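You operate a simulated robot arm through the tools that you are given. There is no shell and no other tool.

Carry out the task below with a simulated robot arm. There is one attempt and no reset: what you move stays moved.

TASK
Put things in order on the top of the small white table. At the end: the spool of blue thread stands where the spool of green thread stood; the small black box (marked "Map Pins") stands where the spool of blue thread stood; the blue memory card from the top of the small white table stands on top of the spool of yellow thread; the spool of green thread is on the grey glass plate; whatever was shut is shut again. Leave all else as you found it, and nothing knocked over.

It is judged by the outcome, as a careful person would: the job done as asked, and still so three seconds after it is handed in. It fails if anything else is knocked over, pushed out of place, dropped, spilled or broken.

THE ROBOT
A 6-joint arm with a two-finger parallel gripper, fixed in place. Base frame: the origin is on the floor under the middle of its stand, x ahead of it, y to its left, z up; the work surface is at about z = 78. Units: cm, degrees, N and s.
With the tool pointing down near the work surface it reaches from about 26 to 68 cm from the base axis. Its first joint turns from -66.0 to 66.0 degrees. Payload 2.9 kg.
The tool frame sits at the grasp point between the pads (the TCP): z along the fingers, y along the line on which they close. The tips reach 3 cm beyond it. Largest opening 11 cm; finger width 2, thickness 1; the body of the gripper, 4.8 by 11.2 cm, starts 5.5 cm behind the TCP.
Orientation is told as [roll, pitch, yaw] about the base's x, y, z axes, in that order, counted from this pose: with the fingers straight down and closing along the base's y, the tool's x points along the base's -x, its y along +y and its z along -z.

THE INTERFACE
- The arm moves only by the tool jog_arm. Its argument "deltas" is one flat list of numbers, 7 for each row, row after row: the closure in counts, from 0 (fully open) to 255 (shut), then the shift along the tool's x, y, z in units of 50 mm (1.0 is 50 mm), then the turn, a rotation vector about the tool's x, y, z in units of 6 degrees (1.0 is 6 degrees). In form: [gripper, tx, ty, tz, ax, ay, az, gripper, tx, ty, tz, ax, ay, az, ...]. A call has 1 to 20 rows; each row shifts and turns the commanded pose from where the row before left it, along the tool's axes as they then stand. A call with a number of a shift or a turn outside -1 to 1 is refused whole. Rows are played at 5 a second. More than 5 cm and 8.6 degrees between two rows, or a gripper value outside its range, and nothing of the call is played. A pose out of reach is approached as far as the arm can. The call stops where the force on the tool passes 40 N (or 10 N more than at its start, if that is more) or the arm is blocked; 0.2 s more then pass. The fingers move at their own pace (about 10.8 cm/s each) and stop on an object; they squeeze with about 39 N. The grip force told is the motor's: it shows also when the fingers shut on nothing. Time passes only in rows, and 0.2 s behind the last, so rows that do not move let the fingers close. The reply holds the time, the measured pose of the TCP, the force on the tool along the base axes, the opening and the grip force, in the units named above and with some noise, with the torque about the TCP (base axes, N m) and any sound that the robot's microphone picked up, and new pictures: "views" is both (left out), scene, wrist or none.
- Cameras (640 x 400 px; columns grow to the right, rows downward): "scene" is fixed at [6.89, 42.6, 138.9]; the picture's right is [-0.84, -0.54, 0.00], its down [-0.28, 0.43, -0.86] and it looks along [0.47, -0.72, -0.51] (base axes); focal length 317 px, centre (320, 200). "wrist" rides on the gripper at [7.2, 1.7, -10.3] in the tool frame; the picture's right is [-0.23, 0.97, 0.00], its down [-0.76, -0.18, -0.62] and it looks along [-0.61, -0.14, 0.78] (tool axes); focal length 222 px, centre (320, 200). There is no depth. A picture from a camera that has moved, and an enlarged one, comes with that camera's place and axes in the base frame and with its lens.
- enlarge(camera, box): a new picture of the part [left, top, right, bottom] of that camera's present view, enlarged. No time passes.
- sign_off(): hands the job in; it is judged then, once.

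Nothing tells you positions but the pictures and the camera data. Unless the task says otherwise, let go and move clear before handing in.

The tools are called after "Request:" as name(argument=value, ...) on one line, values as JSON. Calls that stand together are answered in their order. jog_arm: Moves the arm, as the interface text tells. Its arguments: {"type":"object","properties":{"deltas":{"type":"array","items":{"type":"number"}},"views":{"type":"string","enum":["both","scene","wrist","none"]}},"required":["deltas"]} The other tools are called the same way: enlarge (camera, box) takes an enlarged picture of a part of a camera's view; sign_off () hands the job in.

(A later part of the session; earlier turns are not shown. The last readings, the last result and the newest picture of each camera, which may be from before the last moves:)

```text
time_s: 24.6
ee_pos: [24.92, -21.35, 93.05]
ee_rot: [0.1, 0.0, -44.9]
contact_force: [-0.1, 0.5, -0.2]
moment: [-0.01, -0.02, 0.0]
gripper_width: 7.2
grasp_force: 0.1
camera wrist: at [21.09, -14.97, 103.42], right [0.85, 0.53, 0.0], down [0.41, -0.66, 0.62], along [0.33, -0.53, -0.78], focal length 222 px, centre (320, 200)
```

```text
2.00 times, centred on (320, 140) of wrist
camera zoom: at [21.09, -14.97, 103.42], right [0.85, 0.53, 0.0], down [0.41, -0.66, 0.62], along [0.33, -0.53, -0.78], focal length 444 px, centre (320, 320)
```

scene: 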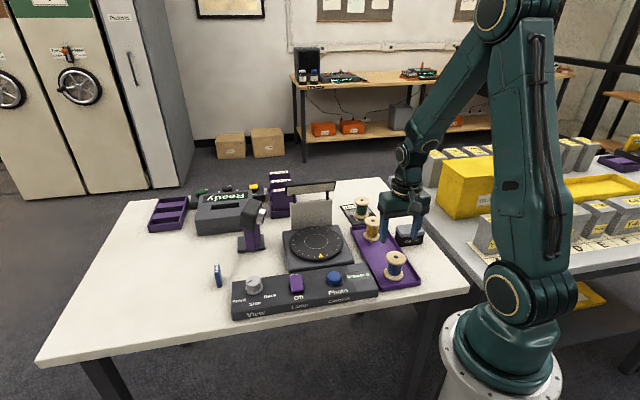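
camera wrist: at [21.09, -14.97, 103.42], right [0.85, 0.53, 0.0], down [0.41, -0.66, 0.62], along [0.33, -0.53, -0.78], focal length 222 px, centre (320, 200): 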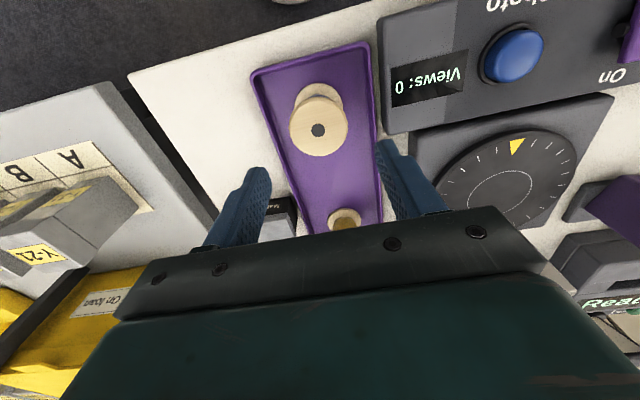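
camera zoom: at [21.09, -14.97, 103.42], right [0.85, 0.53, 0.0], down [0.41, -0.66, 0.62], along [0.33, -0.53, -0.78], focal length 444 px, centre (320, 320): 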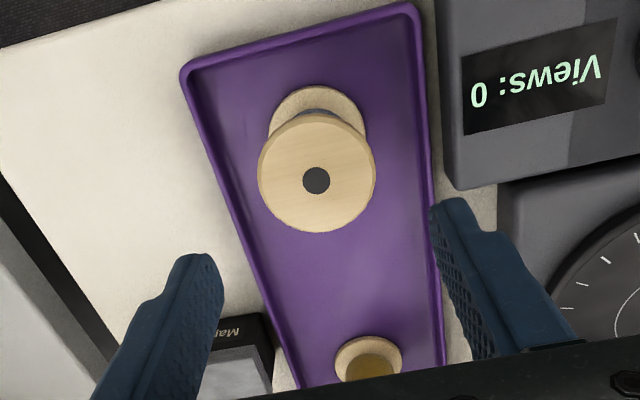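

Blue's centre is at (24.85,-21.46). I'll descend with the pads level with its top flange, as worked for green.

Request:
jog_arm(deltas=[88, -0.006, -0.025, 0.3, 0, 0, 0, 88, 0, 0, 0.4, 0, 0, 0, 88, 0, 0, 0.4, 0, 0, 0, 88, 0, 0, 0.4, 0, 0, 0, 88, 0, 0, 0.3, 0, 0, 0, 88, 0, 0, 0.13, 0, 0, 0, 88, 0, 0, 0, 0, 0, 0], views="both")

Request:
enlarge(camera="wrist", box=[220, 80, 460, 260])

```text
time_s: 26.2
ee_pos: [24.82, -21.46, 83.51]
ee_rot: [0.0, 0.0, -45.0]
contact_force: [0.7, -0.1, -0.6]
moment: [0.01, 0.01, -0.01]
gripper_width: 7.2
grasp_force: 0.1
camera wrist: at [21.02, -15.13, 93.87], right [0.85, 0.53, 0.0], down [0.41, -0.66, 0.62], along [0.33, -0.53, -0.78], focal length 222 px, centre (320, 200)
```

scene: 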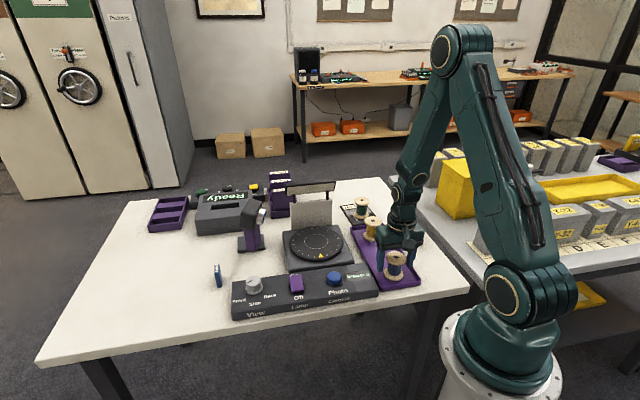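
wrist: 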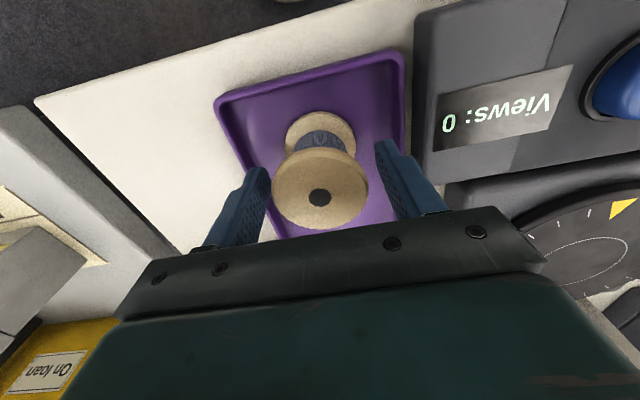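

```text
2.22 times, centred on (340, 170) of wrist
camera zoom: at [21.02, -15.13, 93.87], right [0.85, 0.53, 0.0], down [0.41, -0.66, 0.62], along [0.33, -0.53, -0.78], focal length 494 px, centre (276, 267)
```

zoom: 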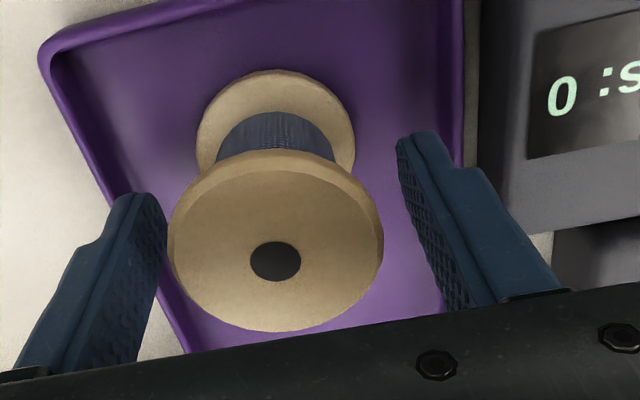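

The spool is centred between the fingers and sits slightly forward, so I'll shift 2 mm forward, close, and test-lift slowly.

Request:
jog_arm(deltas=[88, -0.04, 0, 0.01, 0, 0, 0, 255, 0, 0, 0, 0, 0, 0, 255, 0, 0, 0, 0, 0, 0, 255, 0, 0, 0, 0, 0, 0, 255, 0, 0, 0, 0, 0, 0, 255, 0, 0, -0.03, 0, 0, 0, 255, 0, 0, -0.03, 0, 0, 0, 255, 0, 0, -0.03, 0, 0, 0, 255, 0, 0, -0.03, 0, 0, 0], views="both")

Request:
enlarge(camera="scene", box=[350, 205, 430, 295])

```text
time_s: 28.2
ee_pos: [24.92, -21.8, 84.32]
ee_rot: [0.0, 0.0, -45.0]
contact_force: [-0.5, -0.4, -0.8]
moment: [0.0, -0.02, 0.01]
gripper_width: 5.0
grasp_force: 39.3
camera wrist: at [21.1, -15.33, 94.53], right [0.85, 0.53, 0.0], down [0.41, -0.66, 0.62], along [0.33, -0.53, -0.78], focal length 222 px, centre (320, 200)
```

scene: 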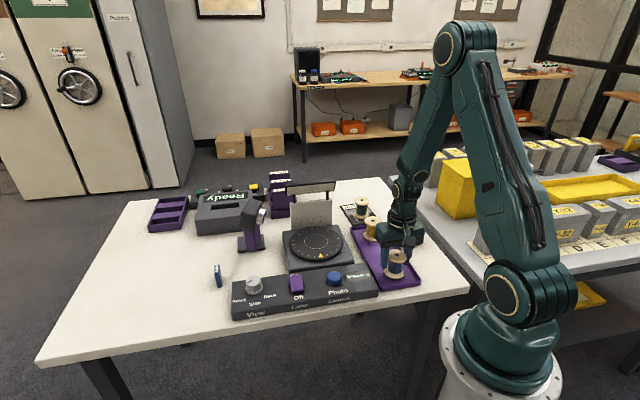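
wrist: 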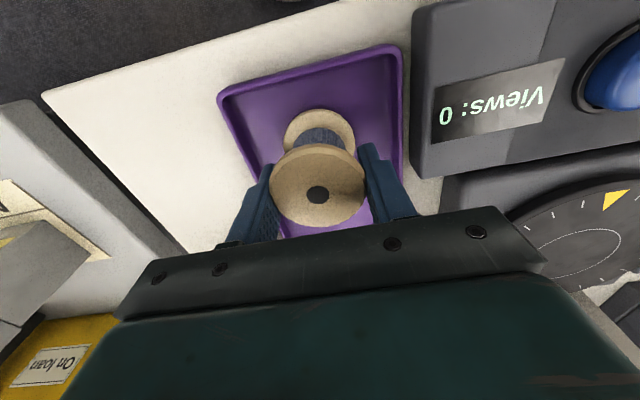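

```text
4.44 times, centred on (390, 250) of scene
camera zoom: at [6.89, 42.6, 138.9], right [-0.84, -0.54, 0.0], down [-0.28, 0.43, -0.86], along [0.47, -0.72, -0.51], focal length 1409 px, centre (9, -22)
```

zoom: 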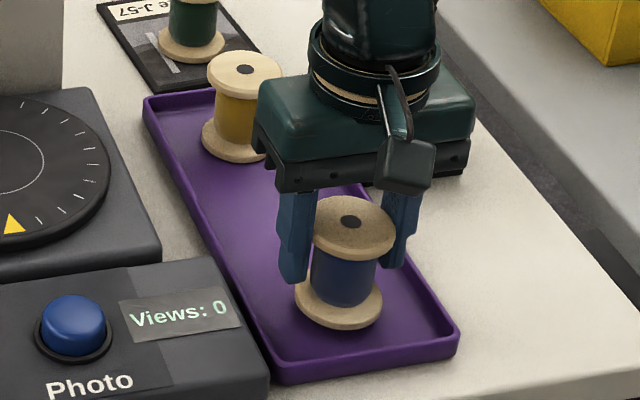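

Blue is gripped and lifting. I'll raise it 3 cm and carry it 8.6 cm along the tray to the empty middle spot.

Request:
jog_arm(deltas=[255, 0, 0, -0.15, 0, 0, 0, 255, 0, 0, -0.2, 0, 0, 0, 255, 0, 0, -0.2, 0, 0, 0, 255, -0.213, 0, 0, 0, 0, 0, 255, -0.3, 0, 0, 0, 0, 0, 255, -0.4, 0, 0, 0, 0, 0, 255, -0.4, 0.007, 0, 0, 0, 0, 255, -0.25, 0, 0, 0, 0, 0, 255, -0.15, 0, 0, 0, 0, 0, 255, 0, 0, 0, 0, 0, 0], views="both")

Request:
enlarge(camera="scene", box=[330, 190, 450, 300])

Request:
enlarge(camera="wrist", box=[200, 80, 460, 260])

```text
time_s: 30.4
ee_pos: [31.06, -27.63, 87.01]
ee_rot: [0.0, 0.0, -44.9]
contact_force: [-0.3, 0.4, -0.7]
moment: [0.0, 0.01, -0.01]
gripper_width: 4.99
grasp_force: 39.1
camera wrist: at [27.17, -21.33, 97.25], right [0.85, 0.53, 0.0], down [0.41, -0.66, 0.62], along [0.33, -0.53, -0.78], focal length 222 px, centre (320, 200)
```

scene: 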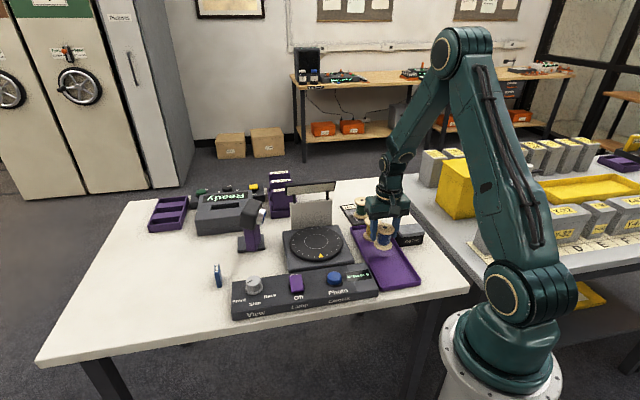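
wrist: 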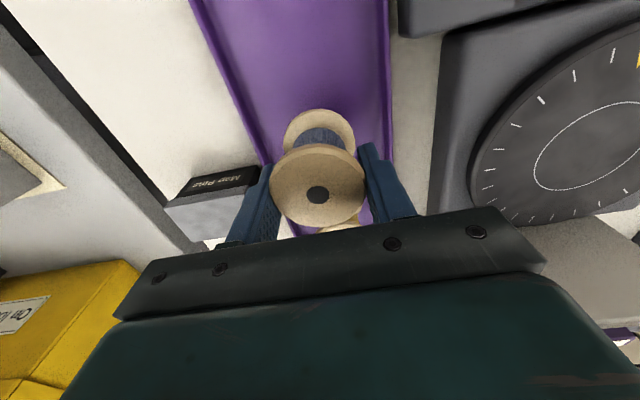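

```text
3.64 times, centred on (390, 245) of scene
camera zoom: at [6.89, 42.6, 138.9], right [-0.84, -0.54, 0.0], down [-0.28, 0.43, -0.86], along [0.47, -0.72, -0.51], focal length 1153 px, centre (66, 36)
```

zoom: 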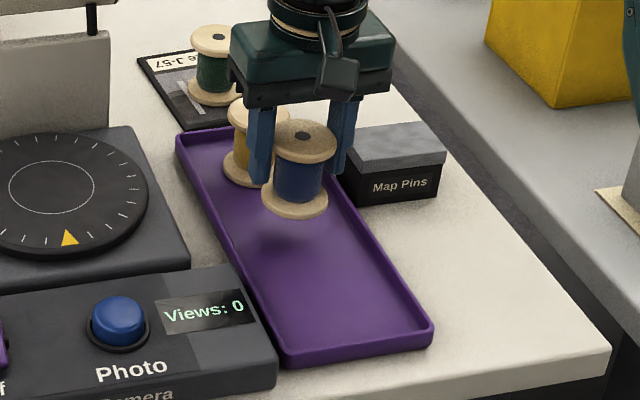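

```text
2.22 times, centred on (330, 170) of wrist
camera zoom: at [27.17, -21.33, 97.25], right [0.85, 0.53, 0.0], down [0.41, -0.66, 0.62], along [0.33, -0.53, -0.78], focal length 494 px, centre (298, 267)
```

zoom: 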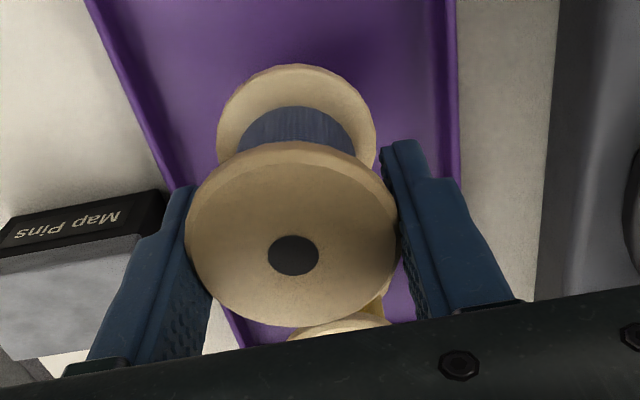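

Blue is right above the middle spot. I'll lower it and then creep down to contact.

Request:
jog_arm(deltas=[255, 0, 0, 0.15, 0, 0, 0, 255, 0, 0, 0.2, 0, 0, 0, 255, 0, 0, 0.15, 0, 0, 0, 255, 0, 0, 0.1, 0, 0, 0, 255, 0, 0, 0.03, 0, 0, 0, 255, 0, 0, 0, 0, 0, 0], views="none")

```text
time_s: 31.8
ee_pos: [31.11, -27.58, 83.77]
ee_rot: [0.0, 0.0, -45.1]
contact_force: [-0.1, -0.3, -0.2]
moment: [-0.06, -0.02, 0.0]
gripper_width: 5.01
grasp_force: 39.1
```

Request:
jog_arm(deltas=[255, 0, 0, 0.02, 0, 0, 0, 255, 0, 0, 0.01, 0, 0, 0, 255, 0, 0, 0.01, 0, 0, 0, 255, 0, 0, 0, 0, 0, 0], views="none")

```text
time_s: 32.8
ee_pos: [31.19, -27.7, 83.55]
ee_rot: [0.1, 0.0, -44.9]
contact_force: [1.2, 0.3, 0.3]
moment: [-0.02, 0.05, 0.0]
gripper_width: 5.0
grasp_force: 39.3
```

Request:
jog_arm(deltas=[255, 0, 0, 0.01, 0, 0, 0, 255, 0, 0, 0.01, 0, 0, 0, 255, 0, 0, 0, 0, 0, 0], views="both")

Request:
enlarge(camera="scene", box=[330, 190, 450, 300])

```text
time_s: 33.6
ee_pos: [31.19, -27.77, 83.48]
ee_rot: [0.0, -0.2, -44.8]
contact_force: [1.3, 3.0, 15.4]
moment: [0.05, 0.31, -0.05]
gripper_width: 5.0
grasp_force: 38.7
camera wrist: at [27.22, -21.34, 93.89], right [0.85, 0.53, 0.0], down [0.41, -0.66, 0.62], along [0.33, -0.53, -0.78], focal length 222 px, centre (320, 200)
```

scene: 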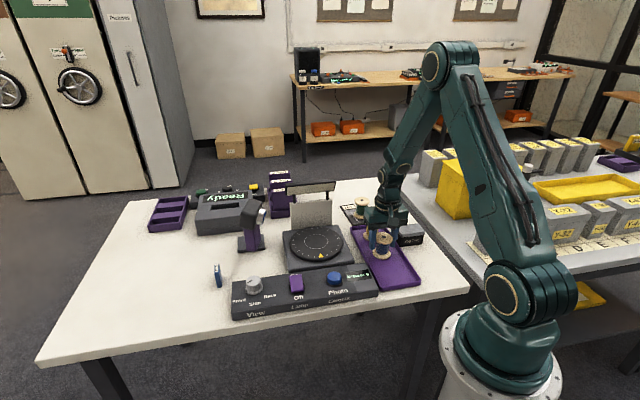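
wrist: 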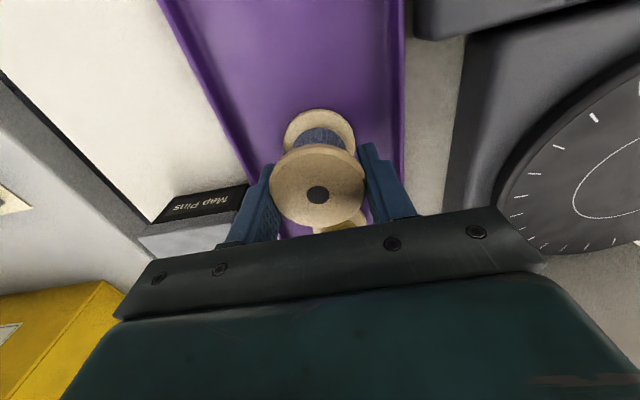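

```text
3.64 times, centred on (390, 245) of scene
camera zoom: at [6.88, 42.62, 138.9], right [-0.84, -0.54, 0.0], down [-0.28, 0.43, -0.86], along [0.47, -0.72, -0.51], focal length 1153 px, centre (66, 36)
```

zoom: 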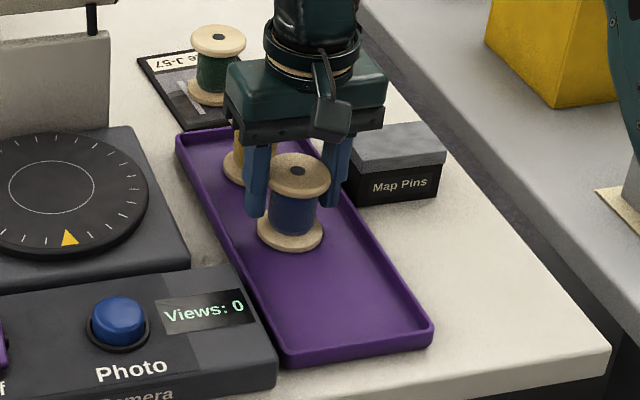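

Blue's top now sits at the same picture point where green's was, and it rests on the tray. I'll ease the pressure, release and rise.

Request:
jog_arm(deltas=[255, 0, 0, -0.012, 0, 0, 0, 110, 0, 0, 0, 0, 0, 0, 100, 0, 0, 0, 0, 0, 0, 88, 0, 0, 0, 0, 0, 0, 88, 0, 0, -0.1, 0, 0, 0, 88, 0, 0, -0.4, 0, 0, 0, 88, 0, 0, -0.5, 0, 0, 0, 88, 0, 0, -0.5, 0, 0, 0, 88, 0, 0, -0.5, 0, 0, 0], views="both")

Request:
enlarge(camera="scene", box=[330, 190, 450, 300])

Request:
enlarge(camera="wrist", box=[160, 60, 460, 260])

```text
time_s: 35.6
ee_pos: [31.07, -27.6, 93.44]
ee_rot: [0.0, 0.0, -44.9]
contact_force: [-1.0, -0.9, 0.8]
moment: [0.0, 0.0, 0.0]
gripper_width: 7.17
grasp_force: 0.1
camera wrist: at [27.21, -21.32, 103.88], right [0.85, 0.53, 0.0], down [0.41, -0.66, 0.62], along [0.33, -0.53, -0.78], focal length 222 px, centre (320, 200)
```

scene: 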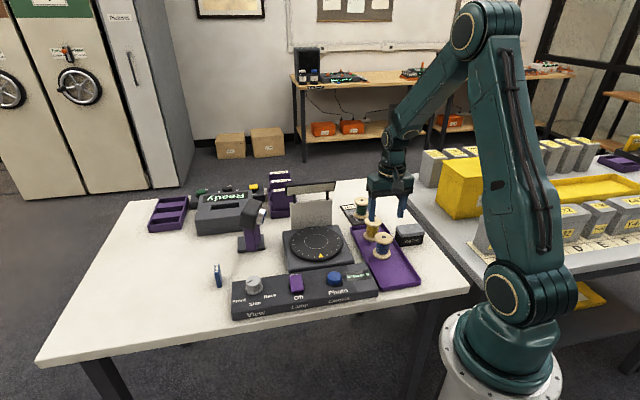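
wrist: 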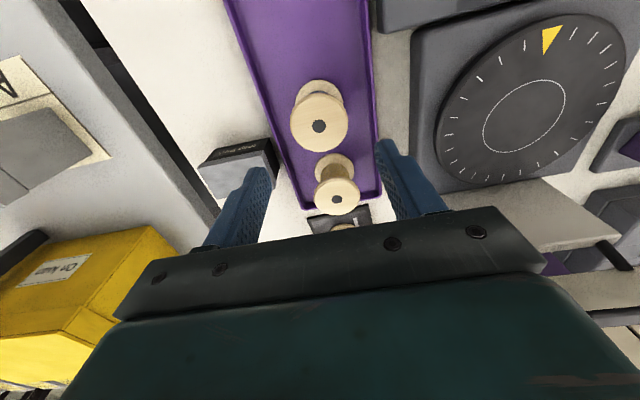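

```text
3.64 times, centred on (390, 245) of scene
camera zoom: at [6.89, 42.61, 138.9], right [-0.84, -0.54, 0.0], down [-0.28, 0.43, -0.86], along [0.47, -0.72, -0.51], focal length 1153 px, centre (66, 36)
```

zoom: 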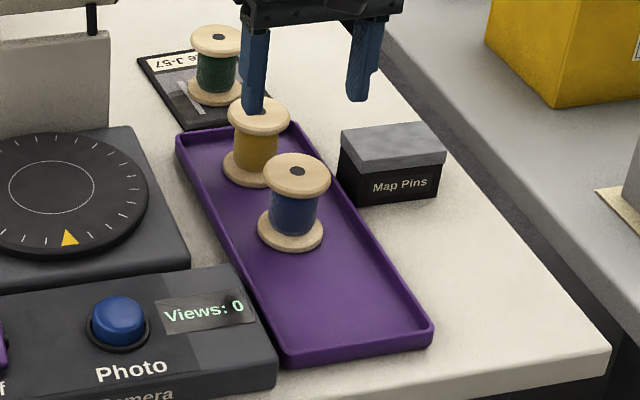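

```text
2.00 times, centred on (310, 160) of wrist
camera zoom: at [27.21, -21.32, 103.88], right [0.85, 0.53, 0.0], down [0.41, -0.66, 0.62], along [0.33, -0.53, -0.78], focal length 444 px, centre (340, 280)
```

zoom: 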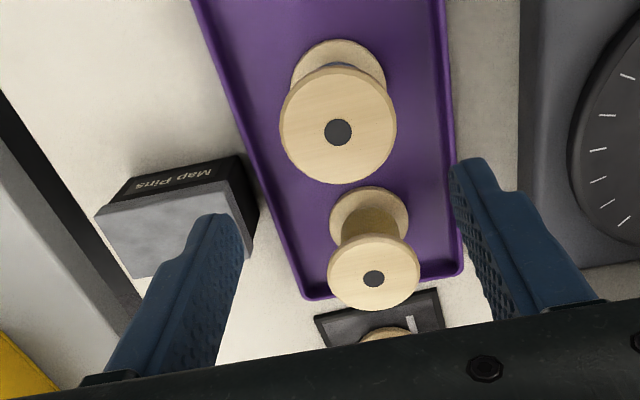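

Blue now stands where green stood. Next is the Map Pins box, so I'll look closely at its shape, lid and neighbours.

Request:
enlarge(camera="scene", box=[385, 210, 435, 260])

Request:
enlarge(camera="wrist", box=[190, 120, 300, 220])

```text
8.00 times, centred on (410, 235) of scene
camera zoom: at [6.89, 42.61, 138.9], right [-0.84, -0.54, 0.0], down [-0.28, 0.43, -0.86], along [0.47, -0.72, -0.51], focal length 2537 px, centre (-400, -80)
```

zoom: 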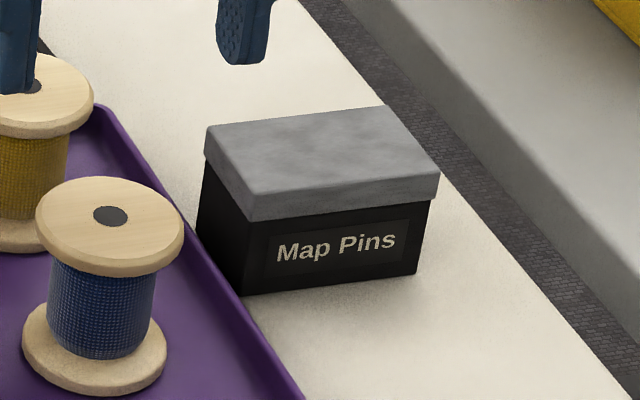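

```text
4.00 times, centred on (245, 170) of wrist
camera zoom: at [27.21, -21.32, 103.88], right [0.85, 0.53, 0.0], down [0.41, -0.66, 0.62], along [0.33, -0.53, -0.78], focal length 888 px, centre (620, 320)
```

zoom: 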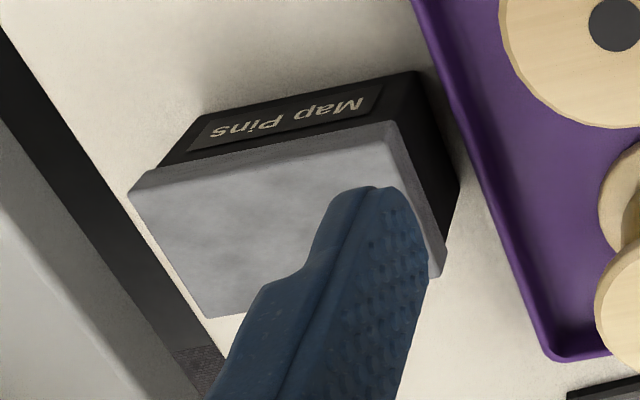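

The box is about 7.5 × 4.4 cm at the lid and 4.6 cm high, centred near (26.4,-37.8), with only about 1 cm between it and the tray. I'll grip across its short side, so I'll move over it and turn the tool 90°.

Request:
jog_arm(deltas=[88, -0.1955, -0.526, -0.15, 0, 0, 0, 88, -0.1955, -0.526, -0.15, 0, 0, 0, 88, -0.1955, -0.526, -0.15, 0, 0, 0, 88, -0.1955, -0.526, -0.15, 0, 0, 0, 88, 0, 0, 0, 0, 0, -0.9375, 88, 0, 0, 0, 0, 0, -0.9375, 88, 0, 0, 0, 0, 0, -0.9375, 88, 0, 0, 0, 0, 0, -0.9375, 88, 0, 0, 0, 0, 0, -0.9375, 88, 0, 0, 0, 0, 0, -0.9375, 88, 0, 0, 0, 0, 0, -0.9375, 88, 0, 0, 0, 0, 0, -0.9375, 88, 0, 0, 0, 0, 0, -0.9375, 88, 0, 0, 0, 0, 0, -0.9375, 88, 0, 0, 0, 0, 0, -0.9375, 88, 0, 0, 0, 0, 0, -0.9375, 88, 0, 0, 0, 0, 0, -0.9375, 88, 0, 0, 0, 0, 0, -0.9375, 88, 0, 0, 0, 0, 0, -0.9375, 88, 0, 0, 0, 0, 0, -0.9375], views="both")

```text
time_s: 39.8
ee_pos: [26.38, -37.81, 96.44]
ee_rot: [0.1, 0.0, 45.1]
contact_force: [-0.7, 0.1, 0.4]
moment: [0.01, 0.02, 0.03]
gripper_width: 7.21
grasp_force: 0.1
camera wrist: at [20.17, -41.74, 106.8], right [-0.53, 0.85, 0.0], down [0.66, 0.41, 0.62], along [0.53, 0.33, -0.78], focal length 222 px, centre (320, 200)
```

scene: 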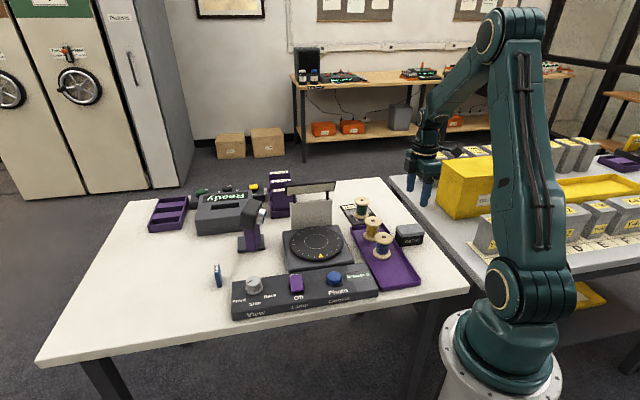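
wrist: 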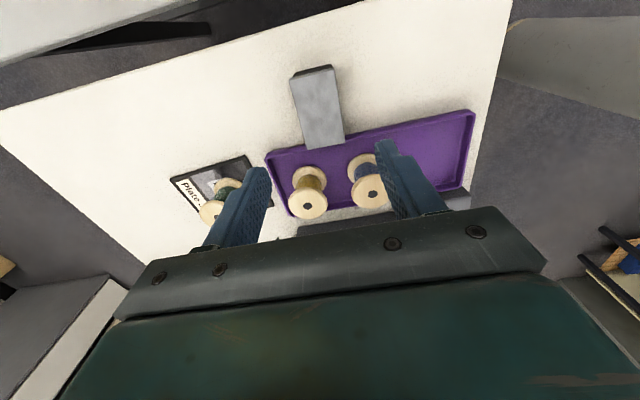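

Request:
enlarge(camera="wrist", box=[260, 50, 380, 160])

```text
3.64 times, centred on (320, 105) of wrist
camera zoom: at [20.17, -41.74, 106.8], right [-0.53, 0.85, 0.0], down [0.66, 0.41, 0.62], along [0.53, 0.33, -0.78], focal length 808 px, centre (320, 546)
```

zoom: 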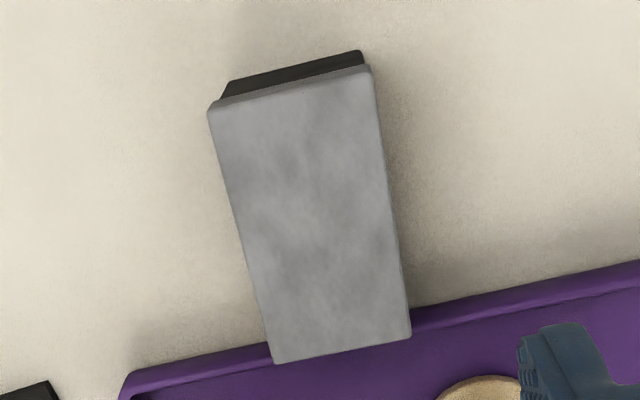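

The box's centre refines to (26.6,-37.8), and its sides line up with the fingers. I'll descend around it with more than 1 cm to spare on each side.

Request:
jog_arm(deltas=[88, -0.028, -0.028, 0.4, 0, 0, 0, 88, 0, 0, 0.5, 0, 0, 0, 88, 0, 0, 0.5, 0, 0, 0, 88, 0, 0, 0.5, 0, 0, 0, 88, 0, 0, 0.4, 0, 0, 0, 88, 0, 0, 0.3, 0, 0, 0, 88, 0, 0, 0.2, 0, 0, 0, 88, 0, 0, 0.08, 0, 0, 0, 88, 0, 0, 0, 0, 0, 0], views="both")

Request:
enlarge(camera="scene", box=[370, 200, 450, 270])

Request:
enlarge(camera="wrist", box=[220, 80, 440, 260])

```text
time_s: 41.8
ee_pos: [26.45, -37.75, 82.16]
ee_rot: [0.0, 0.0, 45.0]
contact_force: [0.1, 0.7, -0.3]
moment: [0.03, 0.0, 0.0]
gripper_width: 7.19
grasp_force: 0.0
camera wrist: at [20.28, -41.77, 92.47], right [-0.53, 0.85, 0.0], down [0.66, 0.41, 0.62], along [0.53, 0.33, -0.78], focal length 222 px, centre (320, 200)
```

scene: 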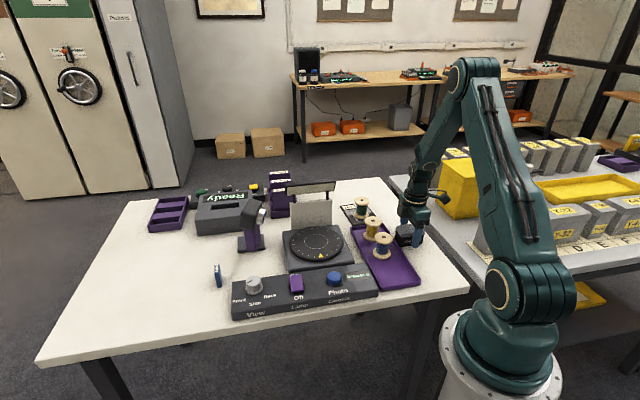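
wrist: 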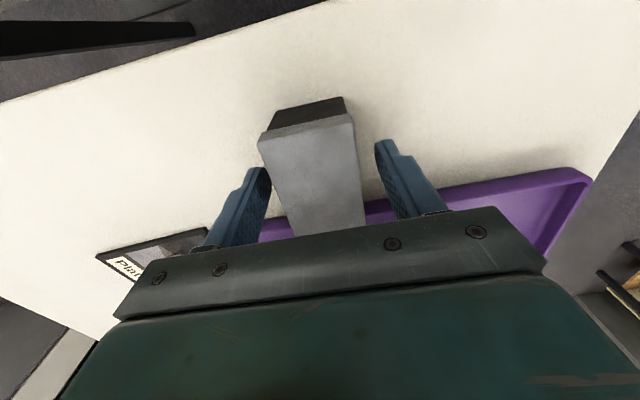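

```text
5.71 times, centred on (410, 235) of scene
camera zoom: at [6.89, 42.6, 138.9], right [-0.84, -0.54, 0.0], down [-0.28, 0.43, -0.86], along [0.47, -0.72, -0.51], focal length 1812 px, centre (-194, 0)
```

zoom: 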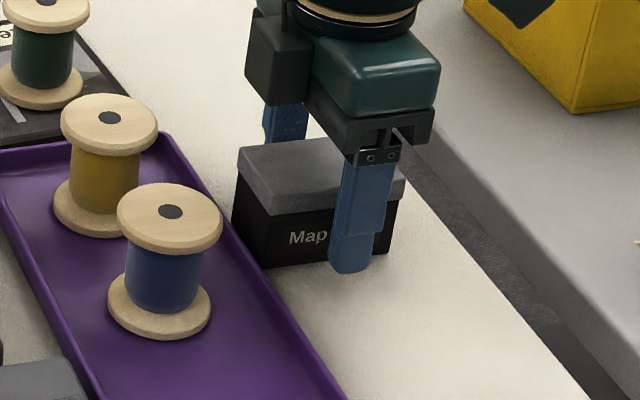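

```text
2.22 times, centred on (330, 170) of wrist
camera zoom: at [20.28, -41.77, 92.47], right [-0.53, 0.85, 0.0], down [0.66, 0.41, 0.62], along [0.53, 0.33, -0.78], focal length 494 px, centre (298, 267)
```

zoom: 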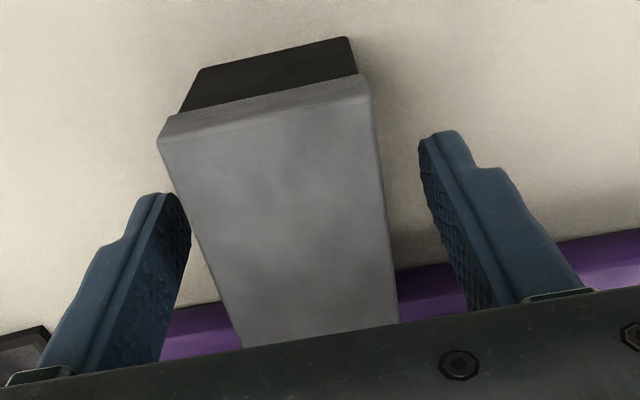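

The box sits about 5 mm nearer the far finger, so I'll shift to centre on it. Then I'll close and test with a very small lift to see whether the lid and body come up together.

Request:
jog_arm(deltas=[88, 0, -0.05, 0, 0, 0, 0, 88, 0, -0.05, 0, 0, 0, 0, 88, 0, 0, 0, 0, 0, 0, 255, 0, 0, 0, 0, 0, 0, 255, 0, 0, 0, 0, 0, 0, 255, 0, 0, 0, 0, 0, 0, 255, 0, 0, 0, 0, 0, 0], views="both")

Request:
enlarge(camera="scene", box=[370, 200, 450, 270])

```text
time_s: 43.4
ee_pos: [26.93, -38.16, 82.1]
ee_rot: [0.0, 0.0, 45.0]
contact_force: [-0.6, 0.2, 0.2]
moment: [-0.03, 0.0, -0.01]
gripper_width: 4.44
grasp_force: 39.1
camera wrist: at [20.66, -42.12, 92.55], right [-0.53, 0.85, 0.0], down [0.66, 0.41, 0.62], along [0.53, 0.33, -0.78], focal length 222 px, centre (320, 200)
```

scene: 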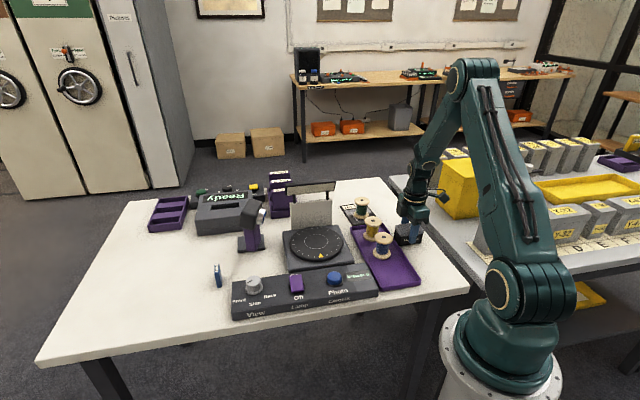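
wrist: 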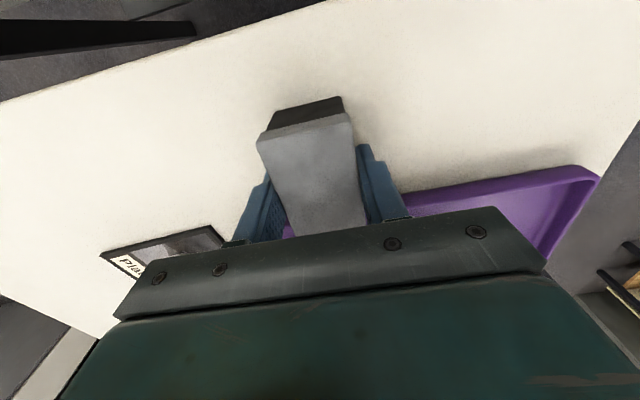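

```text
5.71 times, centred on (410, 235) of scene
camera zoom: at [6.89, 42.6, 138.9], right [-0.84, -0.54, 0.0], down [-0.28, 0.43, -0.86], along [0.47, -0.72, -0.51], focal length 1812 px, centre (-194, 0)
```

zoom: 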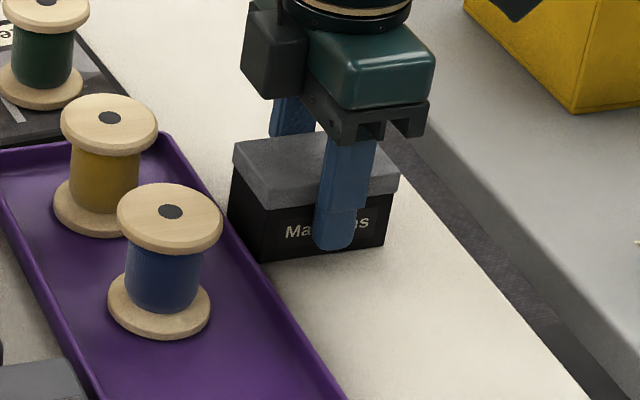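

Request:
jog_arm(deltas=[255, 0, 0, -0.03, 0, 0, 0, 255, 0, 0, -0.03, 0, 0, 0, 255, 0, 0, -0.03, 0, 0, 0, 255, 0, 0, -0.03, 0, 0, 0, 255, 0, 0, 0, 0, 0, 0], views="both")

Request:
enlarge(camera="scene", box=[370, 200, 450, 270])

Request:
enlarge(camera="wrist", box=[220, 80, 440, 260])

```text
time_s: 44.6
ee_pos: [27.03, -38.17, 82.67]
ee_rot: [-0.1, 0.0, 45.0]
contact_force: [0.1, -0.5, -0.2]
moment: [0.03, -0.01, -0.02]
gripper_width: 4.43
grasp_force: 38.9
camera wrist: at [20.75, -42.09, 93.11], right [-0.53, 0.85, 0.0], down [0.66, 0.41, 0.62], along [0.53, 0.33, -0.78], focal length 222 px, centre (320, 200)
```

scene: 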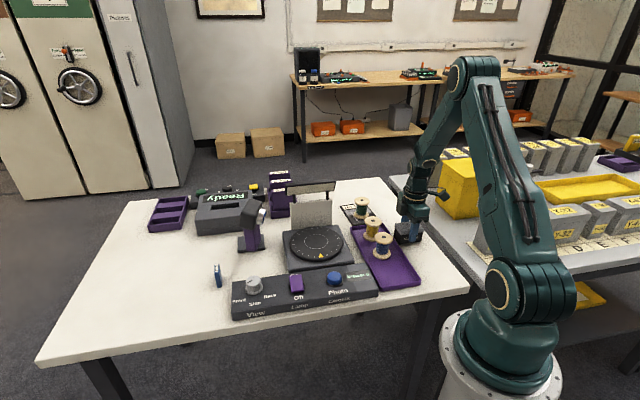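
wrist: 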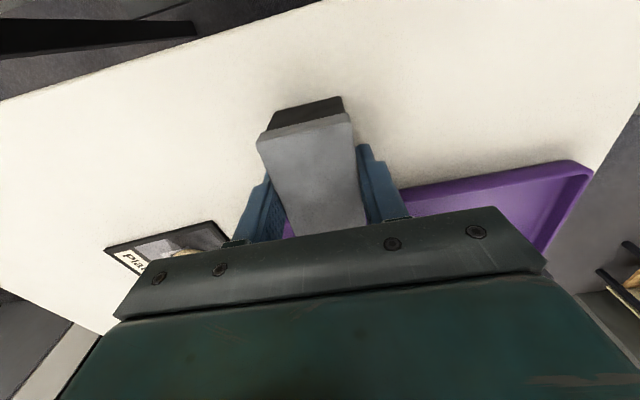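

```text
5.71 times, centred on (410, 235) of scene
camera zoom: at [6.89, 42.6, 138.9], right [-0.84, -0.54, 0.0], down [-0.28, 0.43, -0.86], along [0.47, -0.72, -0.51], focal length 1812 px, centre (-194, 0)
```

zoom: 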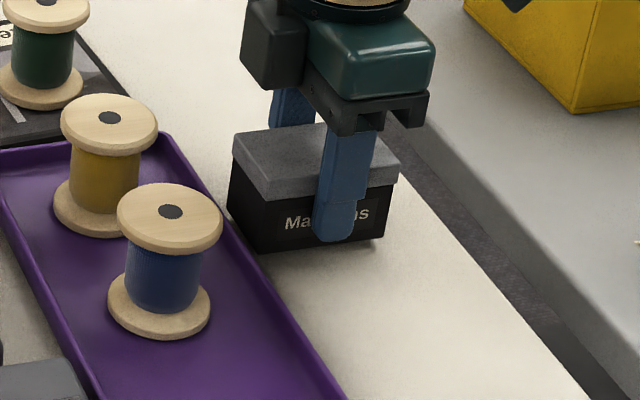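

```text
2.22 times, centred on (330, 170) of wrist
camera zoom: at [20.75, -42.09, 93.11], right [-0.53, 0.85, 0.0], down [0.66, 0.41, 0.62], along [0.53, 0.33, -0.78], focal length 494 px, centre (298, 267)
```

zoom: 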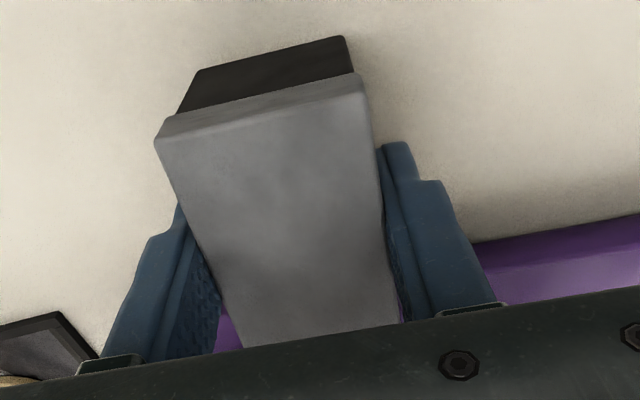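

Lid and body rise together, so the box is held as one piece. I'll lift it well above spool height and carry it over blue's old spot at (24.95,-21.6).

Request:
jog_arm(deltas=[255, 0, 0, -0.15, 0, 0, 0, 255, 0, 0, -0.3, 0, 0, 0, 255, 0, 0, -0.4, 0, 0, 0, 255, 0, 0, -0.4, 0, 0, 0, 255, 0, 0, -0.35, 0, 0, 0, 255, 0, 0, 0, 0, 0, 0], views="none")

Request:
jog_arm(deltas=[255, -0.2, 0.25, 0, 0, 0, 0, 255, -0.4, 0.5, 0, 0, 0, 0, 255, -0.45, 0.58, 0, 0, 0, 0, 255, -0.45, 0.58, 0, 0, 0, 0, 255, -0.35, 0.46, 0, 0, 0, 0, 255, -0.2, 0.26, 0, 0, 0, 0, 255, 0, 0, 0, 0, 0, 0], views="both")

Request:
enlarge(camera="scene", box=[330, 190, 450, 300])

Request:
enlarge(camera="wrist", box=[220, 60, 460, 260])

```text
time_s: 46.0
ee_pos: [26.98, -38.21, 90.91]
ee_rot: [-0.1, 0.0, 45.0]
contact_force: [-0.3, -0.2, -1.0]
moment: [0.0, 0.03, -0.01]
gripper_width: 4.41
grasp_force: 39.6
```

```text
time_s: 47.6
ee_pos: [24.73, -21.33, 90.72]
ee_rot: [0.1, 0.0, 45.0]
contact_force: [-0.3, -0.3, -0.3]
moment: [-0.02, 0.01, -0.04]
gripper_width: 4.42
grasp_force: 38.7
camera wrist: at [18.48, -25.3, 101.12], right [-0.53, 0.85, 0.0], down [0.66, 0.41, 0.62], along [0.53, 0.33, -0.78], focal length 222 px, centre (320, 200)
```

scene: 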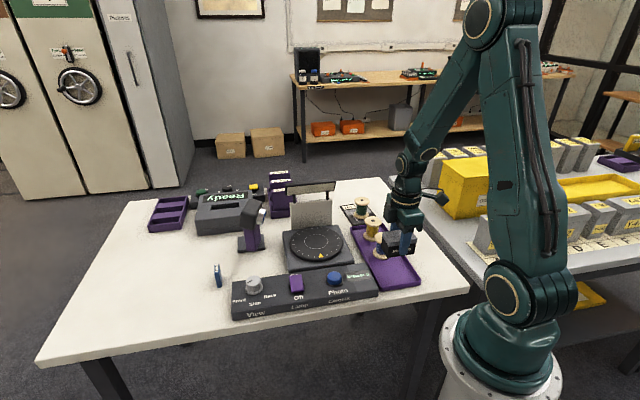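
wrist: 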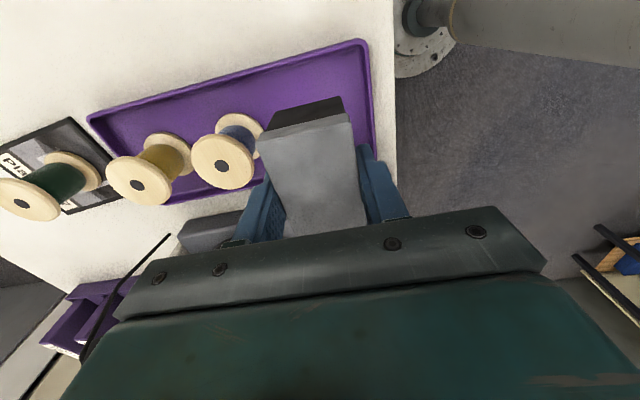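

```text
3.64 times, centred on (390, 245) of scene
camera zoom: at [6.89, 42.61, 138.9], right [-0.84, -0.54, 0.0], down [-0.28, 0.43, -0.86], along [0.47, -0.72, -0.51], focal length 1153 px, centre (66, 36)
```

zoom: 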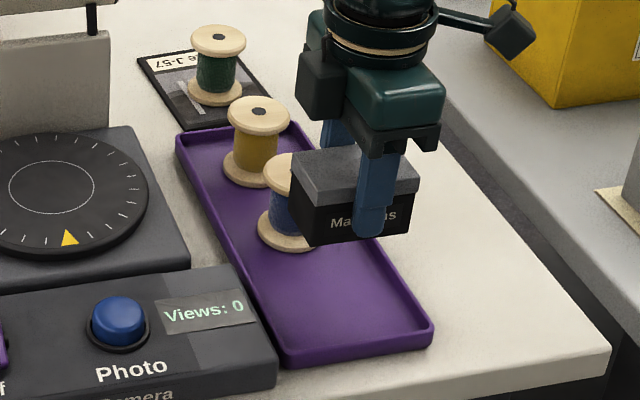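

```text
2.00 times, centred on (340, 160) of wrist
camera zoom: at [18.48, -25.3, 101.12], right [-0.53, 0.85, 0.0], down [0.66, 0.41, 0.62], along [0.53, 0.33, -0.78], focal length 444 px, centre (280, 280)
```

zoom: 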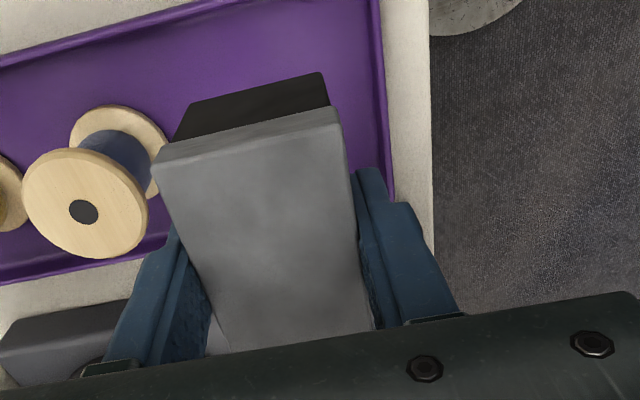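

Request:
jog_arm(deltas=[255, 0, 0, 0.2, 0, 0, 0, 255, 0, 0, 0.3, 0, 0, 0, 255, 0, 0, 0.2, 0, 0, 0, 255, 0, 0, 0.1, 0, 0, 0, 255, 0, 0, 0, 0, 0, 0], views="both")

Request:
enlarge(camera="scene", box=[330, 190, 450, 300])

Request:
enlarge(camera="wrist", box=[220, 60, 460, 260])

```text
time_s: 48.8
ee_pos: [24.89, -21.66, 86.64]
ee_rot: [0.0, 0.0, 45.0]
contact_force: [-0.4, 1.5, -1.1]
moment: [0.0, 0.04, -0.03]
gripper_width: 4.43
grasp_force: 39.2
camera wrist: at [18.57, -25.59, 97.06], right [-0.53, 0.85, 0.0], down [0.66, 0.41, 0.62], along [0.53, 0.33, -0.78], focal length 222 px, centre (320, 200)
```

scene: 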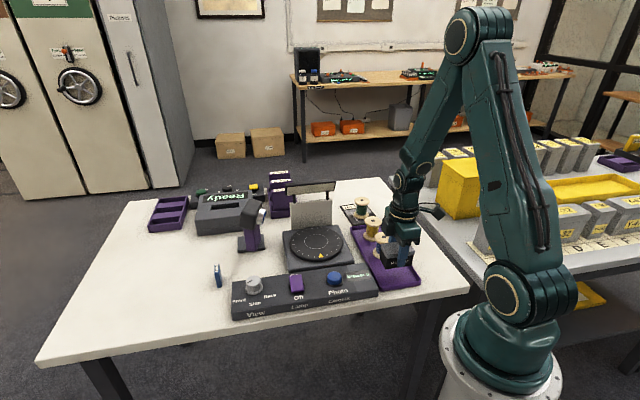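
wrist: 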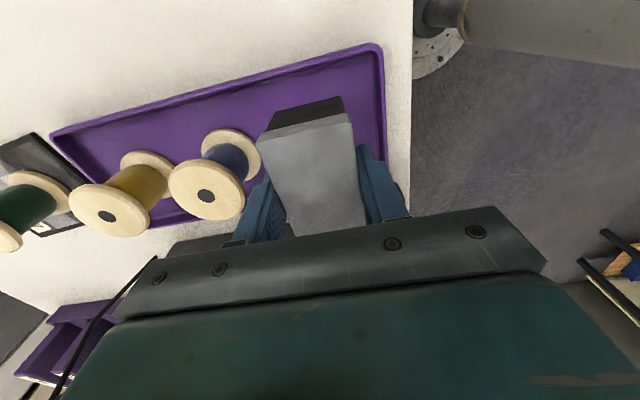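

```text
3.64 times, centred on (390, 245) of scene
camera zoom: at [6.89, 42.6, 138.9], right [-0.84, -0.54, 0.0], down [-0.28, 0.43, -0.86], along [0.47, -0.72, -0.51], focal length 1153 px, centre (66, 36)
```

zoom: 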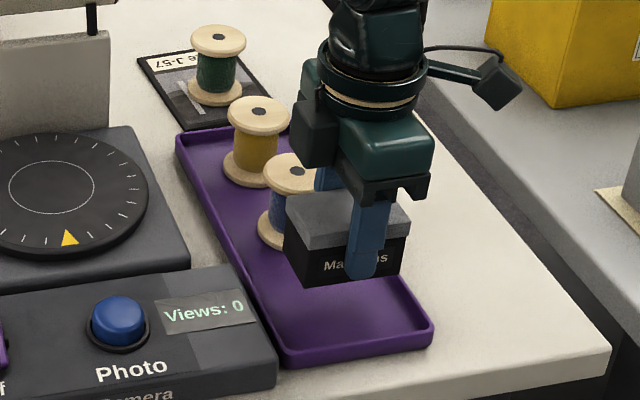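

```text
2.00 times, centred on (340, 160) of wrist
camera zoom: at [18.57, -25.59, 97.06], right [-0.53, 0.85, 0.0], down [0.66, 0.41, 0.62], along [0.53, 0.33, -0.78], focal length 444 px, centre (280, 280)
```

zoom: 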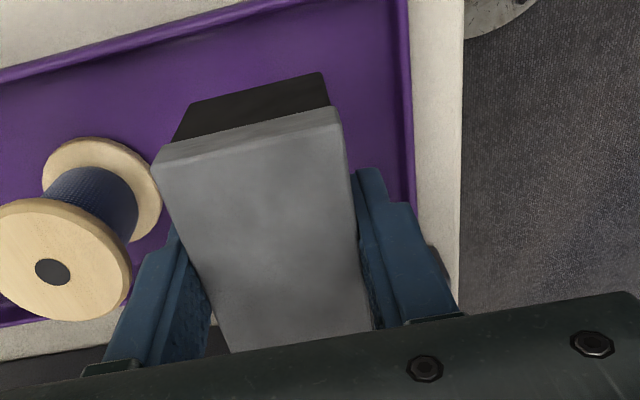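

It's right over the spot and clear of the tray walls and the blue spool. I'll lower it and creep to contact.

Request:
jog_arm(deltas=[255, 0, 0, 0.2, 0, 0, 0, 255, 0, 0, 0.25, 0, 0, 0, 255, 0, 0, 0.15, 0, 0, 0, 255, 0, 0, 0.1, 0, 0, 0, 255, 0, 0, 0.05, 0, 0, 0, 255, 0, 0, 0, 0, 0, 0, 255, 0, 0, 0, 0, 0, 0], views="both")

Request:
enlarge(camera="scene", box=[330, 190, 450, 300])

Request:
enlarge(camera="wrist", box=[220, 60, 460, 260])

```text
time_s: 50.4
ee_pos: [25.01, -21.62, 82.88]
ee_rot: [0.0, 0.1, 45.0]
contact_force: [0.1, 0.2, -0.3]
moment: [0.02, -0.04, 0.0]
gripper_width: 4.41
grasp_force: 38.5
camera wrist: at [18.72, -25.54, 93.27], right [-0.53, 0.85, 0.0], down [0.66, 0.41, 0.62], along [0.53, 0.33, -0.78], focal length 222 px, centre (320, 200)
```

scene: 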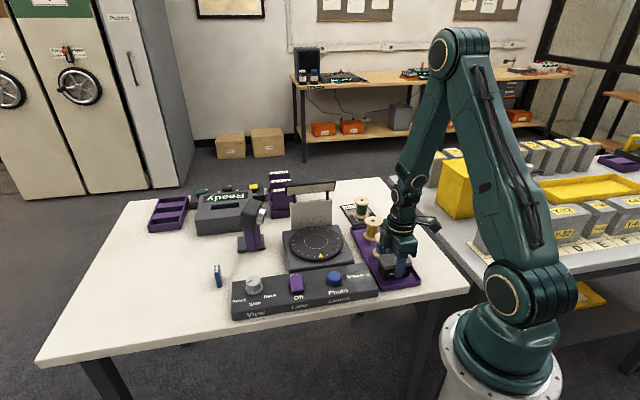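
wrist: 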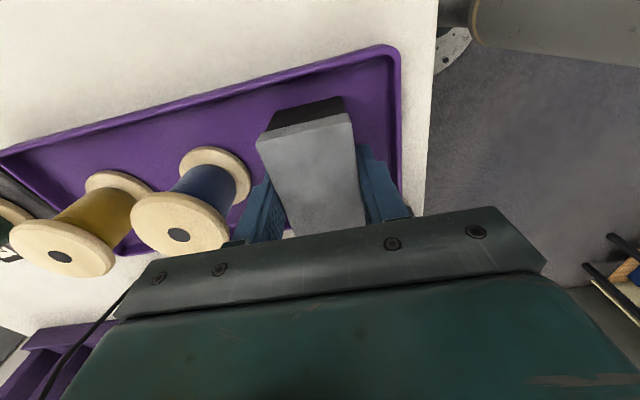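

```text
3.64 times, centred on (390, 245) of scene
camera zoom: at [6.89, 42.6, 138.9], right [-0.84, -0.54, 0.0], down [-0.28, 0.43, -0.86], along [0.47, -0.72, -0.51], focal length 1153 px, centre (66, 36)
```

zoom: 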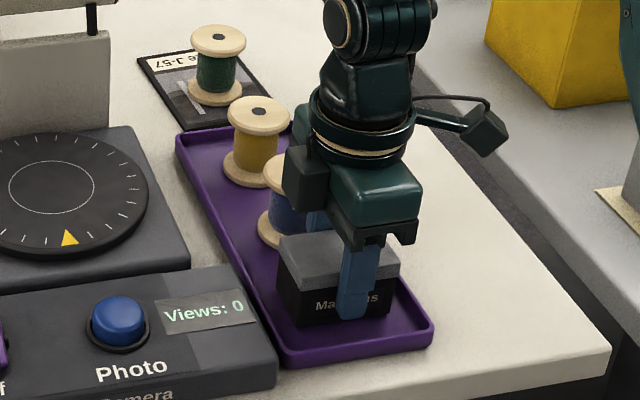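

```text
2.00 times, centred on (340, 160) of wrist
camera zoom: at [18.72, -25.54, 93.27], right [-0.53, 0.85, 0.0], down [0.66, 0.41, 0.62], along [0.53, 0.33, -0.78], focal length 444 px, centre (280, 280)
```

zoom: 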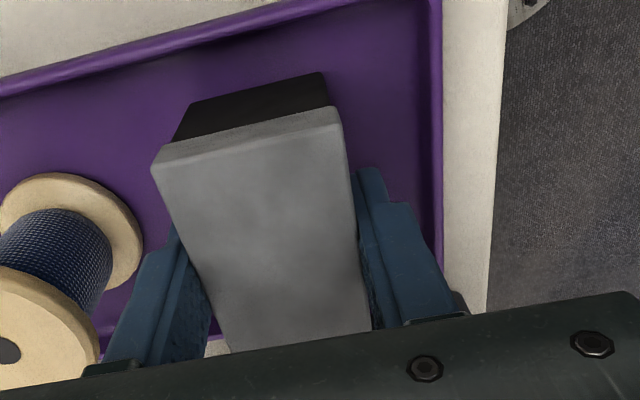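

Request:
jog_arm(deltas=[255, 0, 0, 0.02, 0, 0, 0, 255, 0, 0, 0.02, 0, 0, 0, 255, 0, 0, 0.01, 0, 0, 0, 255, 0, 0, 0, 0, 0, 0], views="none")

```text
time_s: 51.4
ee_pos: [25.05, -21.77, 82.64]
ee_rot: [0.0, 0.1, 45.1]
contact_force: [-0.8, -0.2, -0.7]
moment: [0.01, -0.02, -0.01]
gripper_width: 4.43
grasp_force: 38.7
```

Request:
jog_arm(deltas=[255, 0, 0, 0.01, 0, 0, 0, 255, 0, 0, 0.01, 0, 0, 0, 255, 0, 0, 0, 0, 0, 0], views="none")

```text
time_s: 52.2
ee_pos: [24.88, -21.58, 82.61]
ee_rot: [-0.2, 0.0, 44.8]
contact_force: [-3.2, -2.6, 25.3]
moment: [0.17, 0.12, -0.03]
gripper_width: 4.42
grasp_force: 39.5
```

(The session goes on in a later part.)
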